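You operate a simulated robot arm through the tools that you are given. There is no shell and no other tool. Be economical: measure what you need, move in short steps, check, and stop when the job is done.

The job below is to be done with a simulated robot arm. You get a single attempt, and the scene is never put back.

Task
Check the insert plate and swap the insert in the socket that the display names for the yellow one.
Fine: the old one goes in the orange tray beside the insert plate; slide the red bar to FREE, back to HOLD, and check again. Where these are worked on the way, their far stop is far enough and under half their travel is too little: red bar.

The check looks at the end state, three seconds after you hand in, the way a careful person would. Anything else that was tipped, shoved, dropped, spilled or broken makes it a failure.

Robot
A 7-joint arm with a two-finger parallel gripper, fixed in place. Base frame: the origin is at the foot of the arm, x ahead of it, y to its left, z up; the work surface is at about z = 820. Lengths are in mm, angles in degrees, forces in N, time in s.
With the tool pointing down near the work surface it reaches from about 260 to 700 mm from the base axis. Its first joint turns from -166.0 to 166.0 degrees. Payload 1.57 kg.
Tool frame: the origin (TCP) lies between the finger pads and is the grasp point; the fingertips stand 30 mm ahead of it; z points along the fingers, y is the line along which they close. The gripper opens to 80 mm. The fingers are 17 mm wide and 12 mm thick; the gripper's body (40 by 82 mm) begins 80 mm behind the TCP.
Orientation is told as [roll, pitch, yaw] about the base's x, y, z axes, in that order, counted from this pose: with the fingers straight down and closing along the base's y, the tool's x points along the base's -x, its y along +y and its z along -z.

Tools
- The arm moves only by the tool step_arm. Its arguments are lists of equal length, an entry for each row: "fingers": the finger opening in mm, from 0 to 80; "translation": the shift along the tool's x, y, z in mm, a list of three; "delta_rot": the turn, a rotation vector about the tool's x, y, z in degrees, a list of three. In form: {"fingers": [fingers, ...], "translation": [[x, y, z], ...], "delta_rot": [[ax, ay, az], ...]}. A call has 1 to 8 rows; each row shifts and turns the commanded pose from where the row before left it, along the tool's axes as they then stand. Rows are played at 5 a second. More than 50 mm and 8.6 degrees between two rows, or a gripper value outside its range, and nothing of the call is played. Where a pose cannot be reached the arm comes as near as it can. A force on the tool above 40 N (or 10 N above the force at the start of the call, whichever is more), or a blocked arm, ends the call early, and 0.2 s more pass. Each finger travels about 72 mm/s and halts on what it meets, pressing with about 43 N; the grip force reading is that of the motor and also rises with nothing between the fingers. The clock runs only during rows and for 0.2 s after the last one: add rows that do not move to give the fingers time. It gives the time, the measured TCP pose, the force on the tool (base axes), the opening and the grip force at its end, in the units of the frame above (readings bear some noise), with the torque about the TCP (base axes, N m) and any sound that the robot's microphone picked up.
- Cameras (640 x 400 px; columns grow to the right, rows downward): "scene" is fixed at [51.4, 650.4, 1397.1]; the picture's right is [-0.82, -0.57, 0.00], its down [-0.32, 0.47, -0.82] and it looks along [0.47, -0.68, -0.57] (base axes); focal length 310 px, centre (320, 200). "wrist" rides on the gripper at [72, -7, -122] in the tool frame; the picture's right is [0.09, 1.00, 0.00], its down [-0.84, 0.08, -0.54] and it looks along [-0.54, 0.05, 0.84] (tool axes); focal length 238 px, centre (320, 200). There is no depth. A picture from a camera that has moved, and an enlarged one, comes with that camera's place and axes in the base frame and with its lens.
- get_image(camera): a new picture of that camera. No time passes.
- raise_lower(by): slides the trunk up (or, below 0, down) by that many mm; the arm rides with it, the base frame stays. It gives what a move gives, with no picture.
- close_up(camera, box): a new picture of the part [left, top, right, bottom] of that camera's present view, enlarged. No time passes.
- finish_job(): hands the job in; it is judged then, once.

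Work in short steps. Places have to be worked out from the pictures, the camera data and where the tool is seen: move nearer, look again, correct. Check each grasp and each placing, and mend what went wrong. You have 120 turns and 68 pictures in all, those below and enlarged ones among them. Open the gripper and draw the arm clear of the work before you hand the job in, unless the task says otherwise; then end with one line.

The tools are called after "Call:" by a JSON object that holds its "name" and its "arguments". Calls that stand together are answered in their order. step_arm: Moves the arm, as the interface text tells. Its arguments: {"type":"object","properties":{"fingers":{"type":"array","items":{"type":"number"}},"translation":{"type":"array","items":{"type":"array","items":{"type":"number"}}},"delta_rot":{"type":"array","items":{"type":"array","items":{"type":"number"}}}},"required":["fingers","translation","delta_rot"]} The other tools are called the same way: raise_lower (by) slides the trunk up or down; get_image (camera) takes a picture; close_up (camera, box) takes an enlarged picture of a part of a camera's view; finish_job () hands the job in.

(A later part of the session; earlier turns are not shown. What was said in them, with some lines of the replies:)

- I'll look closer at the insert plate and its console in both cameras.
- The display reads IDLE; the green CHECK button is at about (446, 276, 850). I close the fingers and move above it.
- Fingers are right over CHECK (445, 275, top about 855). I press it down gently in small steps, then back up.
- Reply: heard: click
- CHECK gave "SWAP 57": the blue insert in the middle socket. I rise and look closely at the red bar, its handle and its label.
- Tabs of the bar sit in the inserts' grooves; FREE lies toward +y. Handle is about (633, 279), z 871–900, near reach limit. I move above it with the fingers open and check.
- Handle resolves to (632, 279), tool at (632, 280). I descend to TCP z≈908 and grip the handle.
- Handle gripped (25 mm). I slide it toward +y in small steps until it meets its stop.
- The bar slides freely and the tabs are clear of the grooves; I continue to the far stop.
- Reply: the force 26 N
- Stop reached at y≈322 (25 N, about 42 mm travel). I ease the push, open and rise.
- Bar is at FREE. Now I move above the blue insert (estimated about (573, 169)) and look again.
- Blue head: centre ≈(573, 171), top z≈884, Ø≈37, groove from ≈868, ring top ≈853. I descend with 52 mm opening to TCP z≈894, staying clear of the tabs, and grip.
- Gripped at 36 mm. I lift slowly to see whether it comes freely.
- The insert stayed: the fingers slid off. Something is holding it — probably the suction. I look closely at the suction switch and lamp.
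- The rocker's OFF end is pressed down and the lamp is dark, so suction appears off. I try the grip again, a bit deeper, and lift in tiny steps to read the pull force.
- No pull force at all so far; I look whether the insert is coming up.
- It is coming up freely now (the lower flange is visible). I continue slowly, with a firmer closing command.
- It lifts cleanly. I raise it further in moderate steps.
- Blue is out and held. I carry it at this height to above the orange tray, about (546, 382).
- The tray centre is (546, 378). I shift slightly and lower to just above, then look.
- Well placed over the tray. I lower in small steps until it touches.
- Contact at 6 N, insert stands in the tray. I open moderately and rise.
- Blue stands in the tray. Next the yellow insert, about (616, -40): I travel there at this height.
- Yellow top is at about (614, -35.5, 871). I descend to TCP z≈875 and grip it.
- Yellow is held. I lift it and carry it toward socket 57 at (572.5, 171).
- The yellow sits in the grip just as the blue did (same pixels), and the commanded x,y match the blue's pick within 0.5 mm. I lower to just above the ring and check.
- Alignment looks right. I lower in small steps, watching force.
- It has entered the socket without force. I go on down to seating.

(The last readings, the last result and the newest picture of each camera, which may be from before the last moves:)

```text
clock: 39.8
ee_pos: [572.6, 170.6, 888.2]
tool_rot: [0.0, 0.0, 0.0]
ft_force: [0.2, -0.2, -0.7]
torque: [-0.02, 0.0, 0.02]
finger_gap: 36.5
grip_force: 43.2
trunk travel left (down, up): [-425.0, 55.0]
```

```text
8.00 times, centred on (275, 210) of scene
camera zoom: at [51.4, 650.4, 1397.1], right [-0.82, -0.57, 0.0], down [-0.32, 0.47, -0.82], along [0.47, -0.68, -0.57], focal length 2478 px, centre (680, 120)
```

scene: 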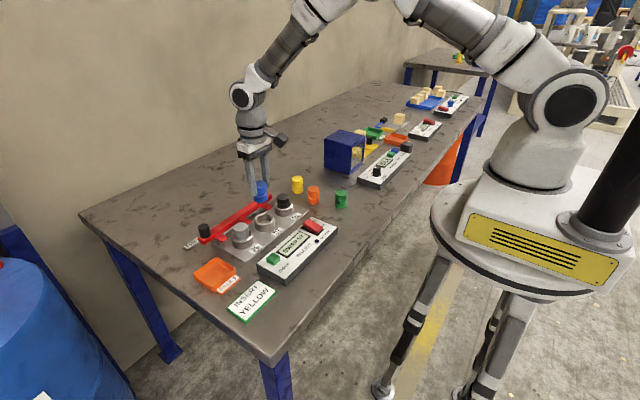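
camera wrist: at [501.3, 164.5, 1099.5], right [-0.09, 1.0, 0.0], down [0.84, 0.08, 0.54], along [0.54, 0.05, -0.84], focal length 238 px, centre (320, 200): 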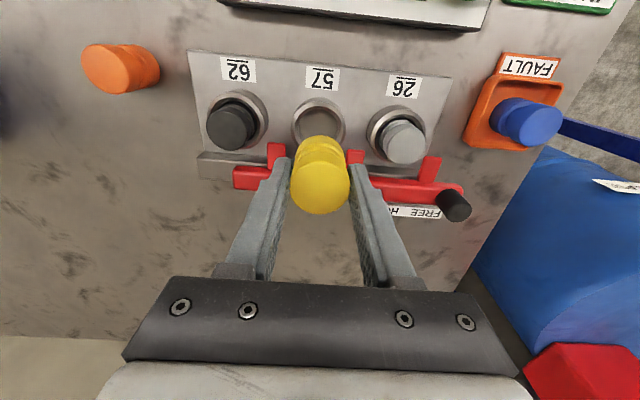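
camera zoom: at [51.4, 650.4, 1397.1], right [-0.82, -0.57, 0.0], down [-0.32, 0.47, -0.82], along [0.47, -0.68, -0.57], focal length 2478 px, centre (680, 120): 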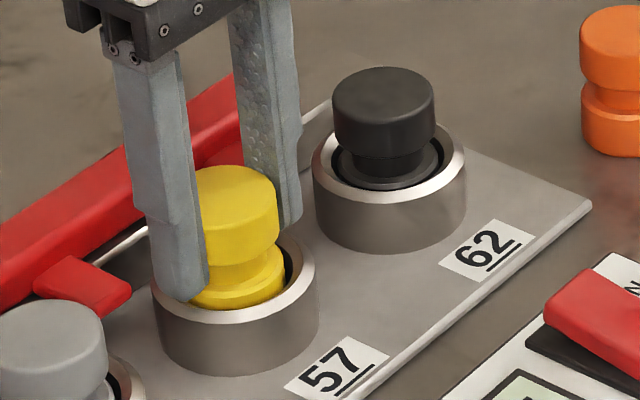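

Still no contact; I lower a few mm more in tiny steps.

Call:
{"name": "step_arm", "arguments": {"fingers": [5, 5, 5], "translation": [[0, 0, 1], [0, 0, 1], [0, 0, 1]], "delta_rot": [[0, 0, 0], [0, 0, 0], [0, 0, 0]]}}

Call:
{"name": "close_up", "arguments": {"camera": "scene", "box": [240, 185, 310, 235]}}

```text
clock: 40.6
ee_pos: [571.3, 171.0, 884.9]
tool_rot: [0.0, 0.1, 0.0]
ft_force: [0.5, -0.3, -0.8]
torque: [0.05, -0.03, 0.0]
finger_gap: 36.5
grip_force: 43.0
trunk travel left (down, up): [-425.0, 55.0]
```

```text
8.00 times, centred on (275, 210) of scene
camera zoom: at [51.4, 650.4, 1397.1], right [-0.82, -0.57, 0.0], down [-0.32, 0.47, -0.82], along [0.47, -0.68, -0.57], focal length 2478 px, centre (680, 120)
```

zoom: 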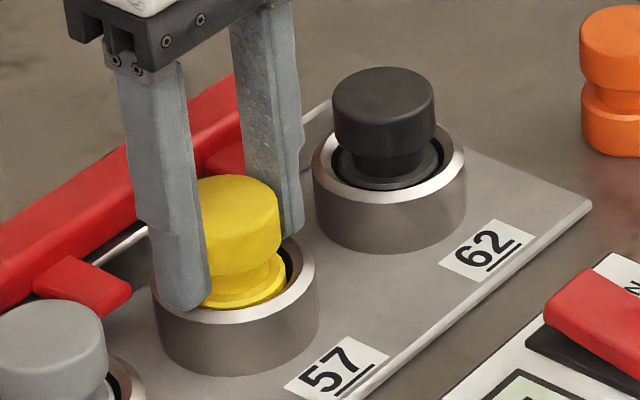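

Nearly down; a couple of mm more.

Call:
{"name": "step_arm", "arguments": {"fingers": [5, 5, 5], "translation": [[0, 0, 1], [0, 0, 1], [0, 0, 1]], "delta_rot": [[0, 0, 0], [0, 0, 0], [0, 0, 0]]}}

```text
clock: 41.4
ee_pos: [572.3, 171.8, 883.9]
tool_rot: [-0.1, 0.0, 0.0]
ft_force: [-2.5, 0.4, 7.1]
torque: [-0.07, 0.06, 0.0]
finger_gap: 36.4
grip_force: 43.3
trunk travel left (down, up): [-425.0, 55.0]
```

Contact at 7 N: seated (or within a fraction). I open slightly (fingers kept inside the tab gap) and rise, then look.

Call:
{"name": "step_arm", "arguments": {"fingers": [38, 44, 52, 54, 54, 60, 60], "translation": [[0, 0, -1], [0, 0, 0], [0, 0, 0], [0, 0, -20], [0, 0, -45], [0, 0, -45], [0, 0, -10]], "delta_rot": [[0, 0, 0], [0, 0, 0], [0, 0, 0], [0, 0, 0], [0, 0, 0], [0, 0, 0], [0, 0, 0]]}}

Call:
{"name": "close_up", "arguments": {"camera": "scene", "box": [220, 180, 310, 245]}}

```text
clock: 43.0
ee_pos: [571.4, 173.8, 1002.4]
tool_rot: [0.0, 0.0, -0.1]
ft_force: [-0.7, 0.5, 0.4]
torque: [0.02, 0.02, -0.01]
finger_gap: 59.9
grip_force: 0.1
trunk travel left (down, up): [-425.0, 55.0]
```

```text
6.15 times, centred on (265, 212) of scene
camera zoom: at [51.4, 650.4, 1397.1], right [-0.82, -0.57, 0.0], down [-0.32, 0.47, -0.82], along [0.47, -0.68, -0.57], focal length 1906 px, centre (658, 123)
```

zoom: 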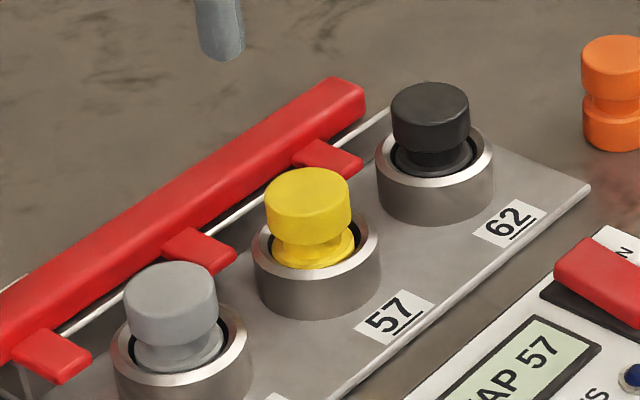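

Yellow is seated like its neighbours. Now I go back to the bar handle at (632, 323), descend and grip it.

Call:
{"name": "step_arm", "arguments": {"fingers": [70, 70, 70, 70, 70], "translation": [[-15, 38, 0], [-15, 38, 0], [-15, 38, 0], [-14.5, 37, 0], [0, 0, 20]], "delta_rot": [[0, 0, 0], [0, 0, 0], [0, 0, 0], [0, 0, 0], [0, 0, 0]]}}

Call:
{"name": "step_arm", "arguments": {"fingers": [70, 70, 70, 50, 30, 15, 15], "translation": [[0, 0, 35], [0, 0, 30], [0, 0, 9], [0, 0, 0], [0, 0, 0], [0, 0, 0], [0, 0, 0]], "delta_rot": [[0, 0, 0], [0, 0, 0], [0, 0, 0], [0, 0, 0], [0, 0, 0], [0, 0, 0], [0, 0, 0]]}}

Call:
{"name": "close_up", "arguments": {"camera": "scene", "box": [175, 170, 315, 270]}}

```text
clock: 44.2
ee_pos: [632.5, 323.4, 983.7]
tool_rot: [0.1, 0.0, 0.1]
ft_force: [0.6, -0.6, -0.7]
torque: [-0.02, -0.03, 0.03]
finger_gap: 70.2
grip_force: 0.1
trunk travel left (down, up): [-425.0, 55.0]
```

```text
clock: 45.8
ee_pos: [631.6, 321.4, 910.7]
tool_rot: [0.0, 0.0, 0.0]
ft_force: [0.1, -1.3, -1.0]
torque: [0.29, -0.19, -0.02]
finger_gap: 25.3
grip_force: 36.4
trunk travel left (down, up): [-425.0, 55.0]
```

```text
4.00 times, centred on (245, 220) of scene
camera zoom: at [51.4, 650.4, 1397.1], right [-0.82, -0.57, 0.0], down [-0.32, 0.47, -0.82], along [0.47, -0.68, -0.57], focal length 1239 px, centre (620, 120)
```

zoom: 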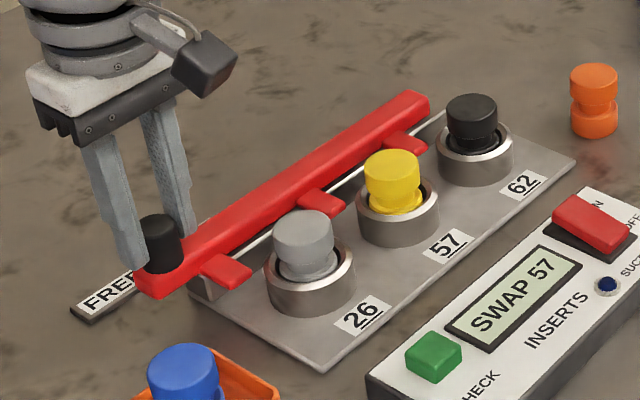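

Handle gripped. I slide it back toward HOLD, first 32 mm, watching the force.

Call:
{"name": "step_arm", "arguments": {"fingers": [15, 15, 15, 15, 15, 15, 15, 15], "translation": [[0, -4, 0], [0, -4, 0], [0, -4, 0], [0, -4, 0], [0, -4, 0], [0, -4, 0], [0, -4, 0], [0, -4, 0]], "delta_rot": [[0, 0, 0], [0, 0, 0], [0, 0, 0], [0, 0, 0], [0, 0, 0], [0, 0, 0], [0, 0, 0], [0, 0, 0]]}}

Call:
{"name": "close_up", "arguments": {"camera": "scene", "box": [175, 170, 315, 270]}}

```text
clock: 47.6
ee_pos: [630.7, 289.8, 910.4]
tool_rot: [0.0, -0.1, -0.1]
ft_force: [-7.3, 1.2, 13.5]
torque: [-0.22, 0.15, -0.05]
finger_gap: 25.6
grip_force: 36.4
trunk travel left (down, up): [-425.0, 55.0]
```

```text
4.00 times, centred on (245, 220) of scene
camera zoom: at [51.4, 650.4, 1397.1], right [-0.82, -0.57, 0.0], down [-0.32, 0.47, -0.82], along [0.47, -0.68, -0.57], focal length 1239 px, centre (620, 120)
```

zoom: 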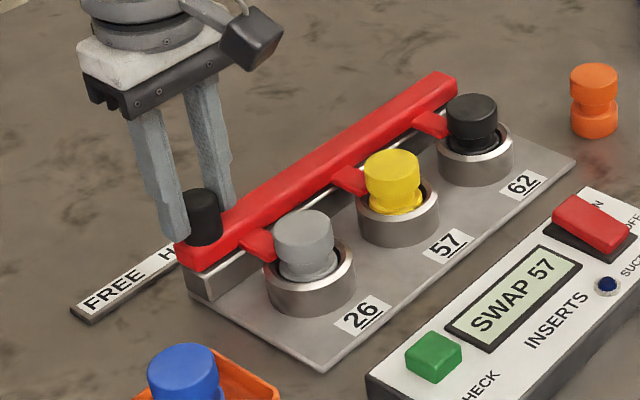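

About 10 mm remain. I continue to the HOLD stop.

Call:
{"name": "step_arm", "arguments": {"fingers": [15, 15, 15, 15, 15], "translation": [[0, -3, 0], [0, -3, 0], [0, -3, 0], [0, -3, 0], [0, -2, 0]], "delta_rot": [[0, 0, 0], [0, 0, 0], [0, 0, 0], [0, 0, 0], [0, 0, 0]]}}

Call:
{"name": "close_up", "arguments": {"camera": "scene", "box": [175, 170, 315, 270]}}

```text
clock: 48.8
ee_pos: [631.1, 278.5, 910.7]
tool_rot: [0.4, -0.2, 0.1]
ft_force: [-3.7, 15.3, 15.7]
torque: [-0.03, 0.67, -0.01]
finger_gap: 25.5
grip_force: 36.9
trunk travel left (down, up): [-425.0, 55.0]
```

```text
4.00 times, centred on (245, 220) of scene
camera zoom: at [51.4, 650.4, 1397.1], right [-0.82, -0.57, 0.0], down [-0.32, 0.47, -0.82], along [0.47, -0.68, -0.57], focal length 1239 px, centre (620, 120)
```

zoom: 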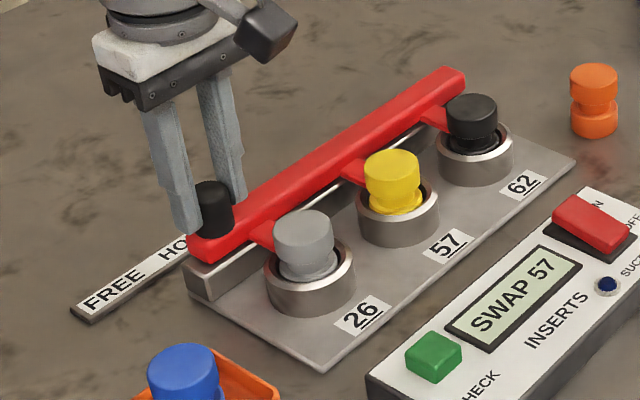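

Bar is back at the HOLD stop (same place as at the start). I ease, release, and rise.

Call:
{"name": "step_arm", "arguments": {"fingers": [15, 40, 70, 70, 70, 60, 40], "translation": [[0, 1.5, 0], [0, 0, 0], [0, 0, 0], [0, 0, -30], [0, 0, -45], [0, 0, -35], [0, 0, 0]], "delta_rot": [[0, 0, 0], [0, 0, 0], [0, 0, 0], [0, 0, 0], [0, 0, 0], [0, 0, 0], [0, 0, 0]]}}

Call:
{"name": "step_arm", "arguments": {"fingers": [20, 0, 0, 0, 0, 0, 0], "translation": [[37, 0, 0], [38, 0, 0], [38, 0, 0], [37, 0, 0], [37, -1, 20], [0, 0, 40], [0, 0, 40]], "delta_rot": [[0, 0, 0], [0, 0, 0], [0, 0, 0], [0, 0, 0], [0, 0, 0], [0, 0, 0], [0, 0, 0]]}}

Call:
{"name": "close_up", "arguments": {"camera": "scene", "box": [185, 180, 345, 300]}}

```text
clock: 50.4
ee_pos: [630.0, 276.9, 1015.7]
tool_rot: [0.0, 0.1, 0.0]
ft_force: [0.5, 0.5, 0.5]
torque: [-0.01, -0.01, 0.01]
finger_gap: 40.3
grip_force: 0.1
trunk travel left (down, up): [-425.0, 55.0]
```

```text
clock: 52.0
ee_pos: [446.7, 277.6, 918.5]
tool_rot: [0.0, -0.1, 0.0]
ft_force: [-0.2, 0.4, 0.5]
torque: [-0.04, -0.02, 0.02]
finger_gap: 0.3
grip_force: 21.3
trunk travel left (down, up): [-425.0, 55.0]
```

```text
3.33 times, centred on (265, 240) of scene
camera zoom: at [51.4, 650.4, 1397.1], right [-0.82, -0.57, 0.0], down [-0.32, 0.47, -0.82], along [0.47, -0.68, -0.57], focal length 1032 px, centre (503, 67)
```

zoom: 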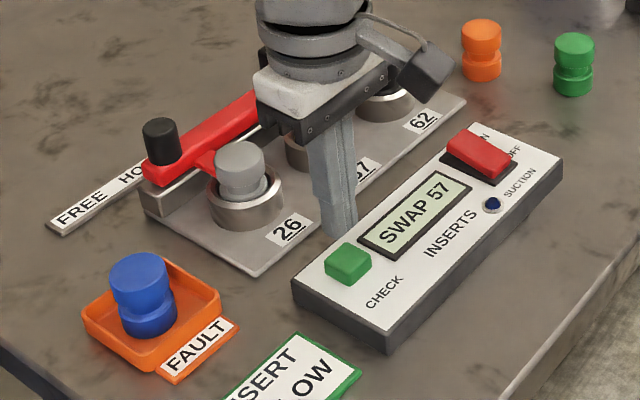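

I press CHECK again at the same place and depth as before.

Call:
{"name": "step_arm", "arguments": {"fingers": [0, 0, 0, 0, 0], "translation": [[1.5, -1, 21], [0, 0, 5], [0, 0, 4], [0, 0, 3], [0, 0, 2]], "delta_rot": [[0, 0, 0], [0, 0, 0], [0, 0, 0], [0, 0, 0], [0, 0, 0]]}}

Call:
{"name": "close_up", "arguments": {"camera": "scene", "box": [220, 200, 360, 300]}}

```text
clock: 53.2
ee_pos: [443.3, 276.5, 885.5]
tool_rot: [0.0, 0.1, 0.0]
ft_force: [-1.2, 1.2, 2.6]
torque: [0.08, 0.0, -0.03]
finger_gap: 0.3
grip_force: 20.6
trunk travel left (down, up): [-425.0, 55.0]
heard: click
```

```text
4.00 times, centred on (290, 250) of scene
camera zoom: at [51.4, 650.4, 1397.1], right [-0.82, -0.57, 0.0], down [-0.32, 0.47, -0.82], along [0.47, -0.68, -0.57], focal length 1239 px, centre (440, 0)
```

zoom: 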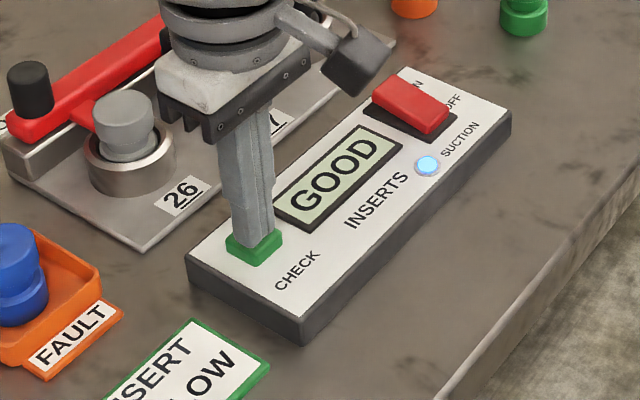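

Display says GOOD. The suction lamp now glows, though the rocker was not touched; I rise, open, draw clear and look again.

Call:
{"name": "step_arm", "arguments": {"fingers": [0, 0, 20, 40, 60, 60], "translation": [[0, 0, -40], [0, 0, -45], [0, 0, -45], [0, -20, -45], [0, -20, -40], [0, 0, 0]], "delta_rot": [[0, 0, 0], [0, 0, 0], [0, 0, 0], [0, 0, 0], [0, 0, 0], [0, 0, 0]]}}

Call:
{"name": "close_up", "arguments": {"camera": "scene", "box": [185, 165, 355, 300]}}

Call:
{"name": "get_image", "arguments": {"camera": "wrist"}}

```text
clock: 54.6
ee_pos: [444.1, 236.0, 1098.9]
tool_rot: [0.0, 0.1, 0.1]
ft_force: [1.0, 0.4, -0.4]
torque: [0.04, -0.03, -0.01]
finger_gap: 59.8
grip_force: 0.1
trunk travel left (down, up): [-425.0, 55.0]
```

```text
2.96 times, centred on (270, 232) of scene
camera zoom: at [51.4, 650.4, 1397.1], right [-0.82, -0.57, 0.0], down [-0.32, 0.47, -0.82], along [0.47, -0.68, -0.57], focal length 918 px, centre (468, 104)
```

zoom: 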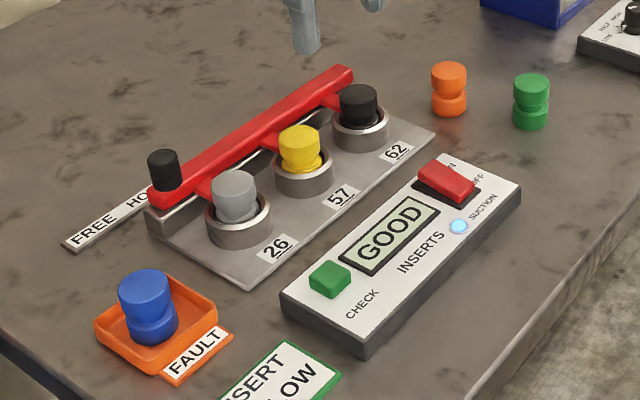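

```text
21 pictures are left
camera wrist: at [372.7, 229.5, 1221.3], right [-0.09, 1.0, 0.0], down [0.84, 0.08, 0.54], along [0.54, 0.05, -0.84], focal length 238 px, centre (320, 200)
```

wrist: 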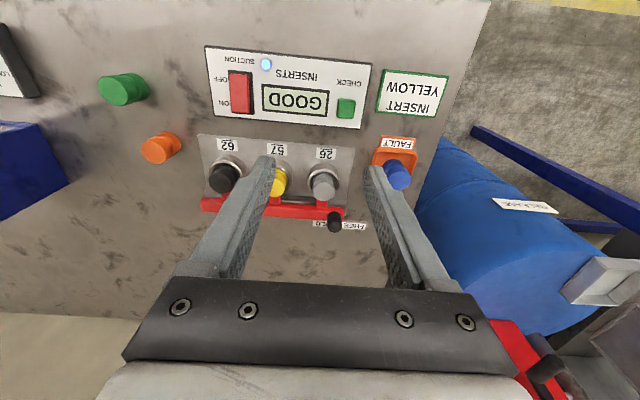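

The display reads GOOD, yellow is in socket 57, blue is in the tray, and the bar is at HOLD. The suction rocker is untouched and the arm is clear, so I hand in.

Call:
{"name": "finish_job", "arguments": {}}

```text
The job is handed in.
```

The check named socket 57, so I put its blue insert in the orange tray and seated the yellow one in its place; the red bar went to FREE and back to HOLD, and the second check reads GOOD. The suction lamp came on with that second check, though I never touched the rocker.
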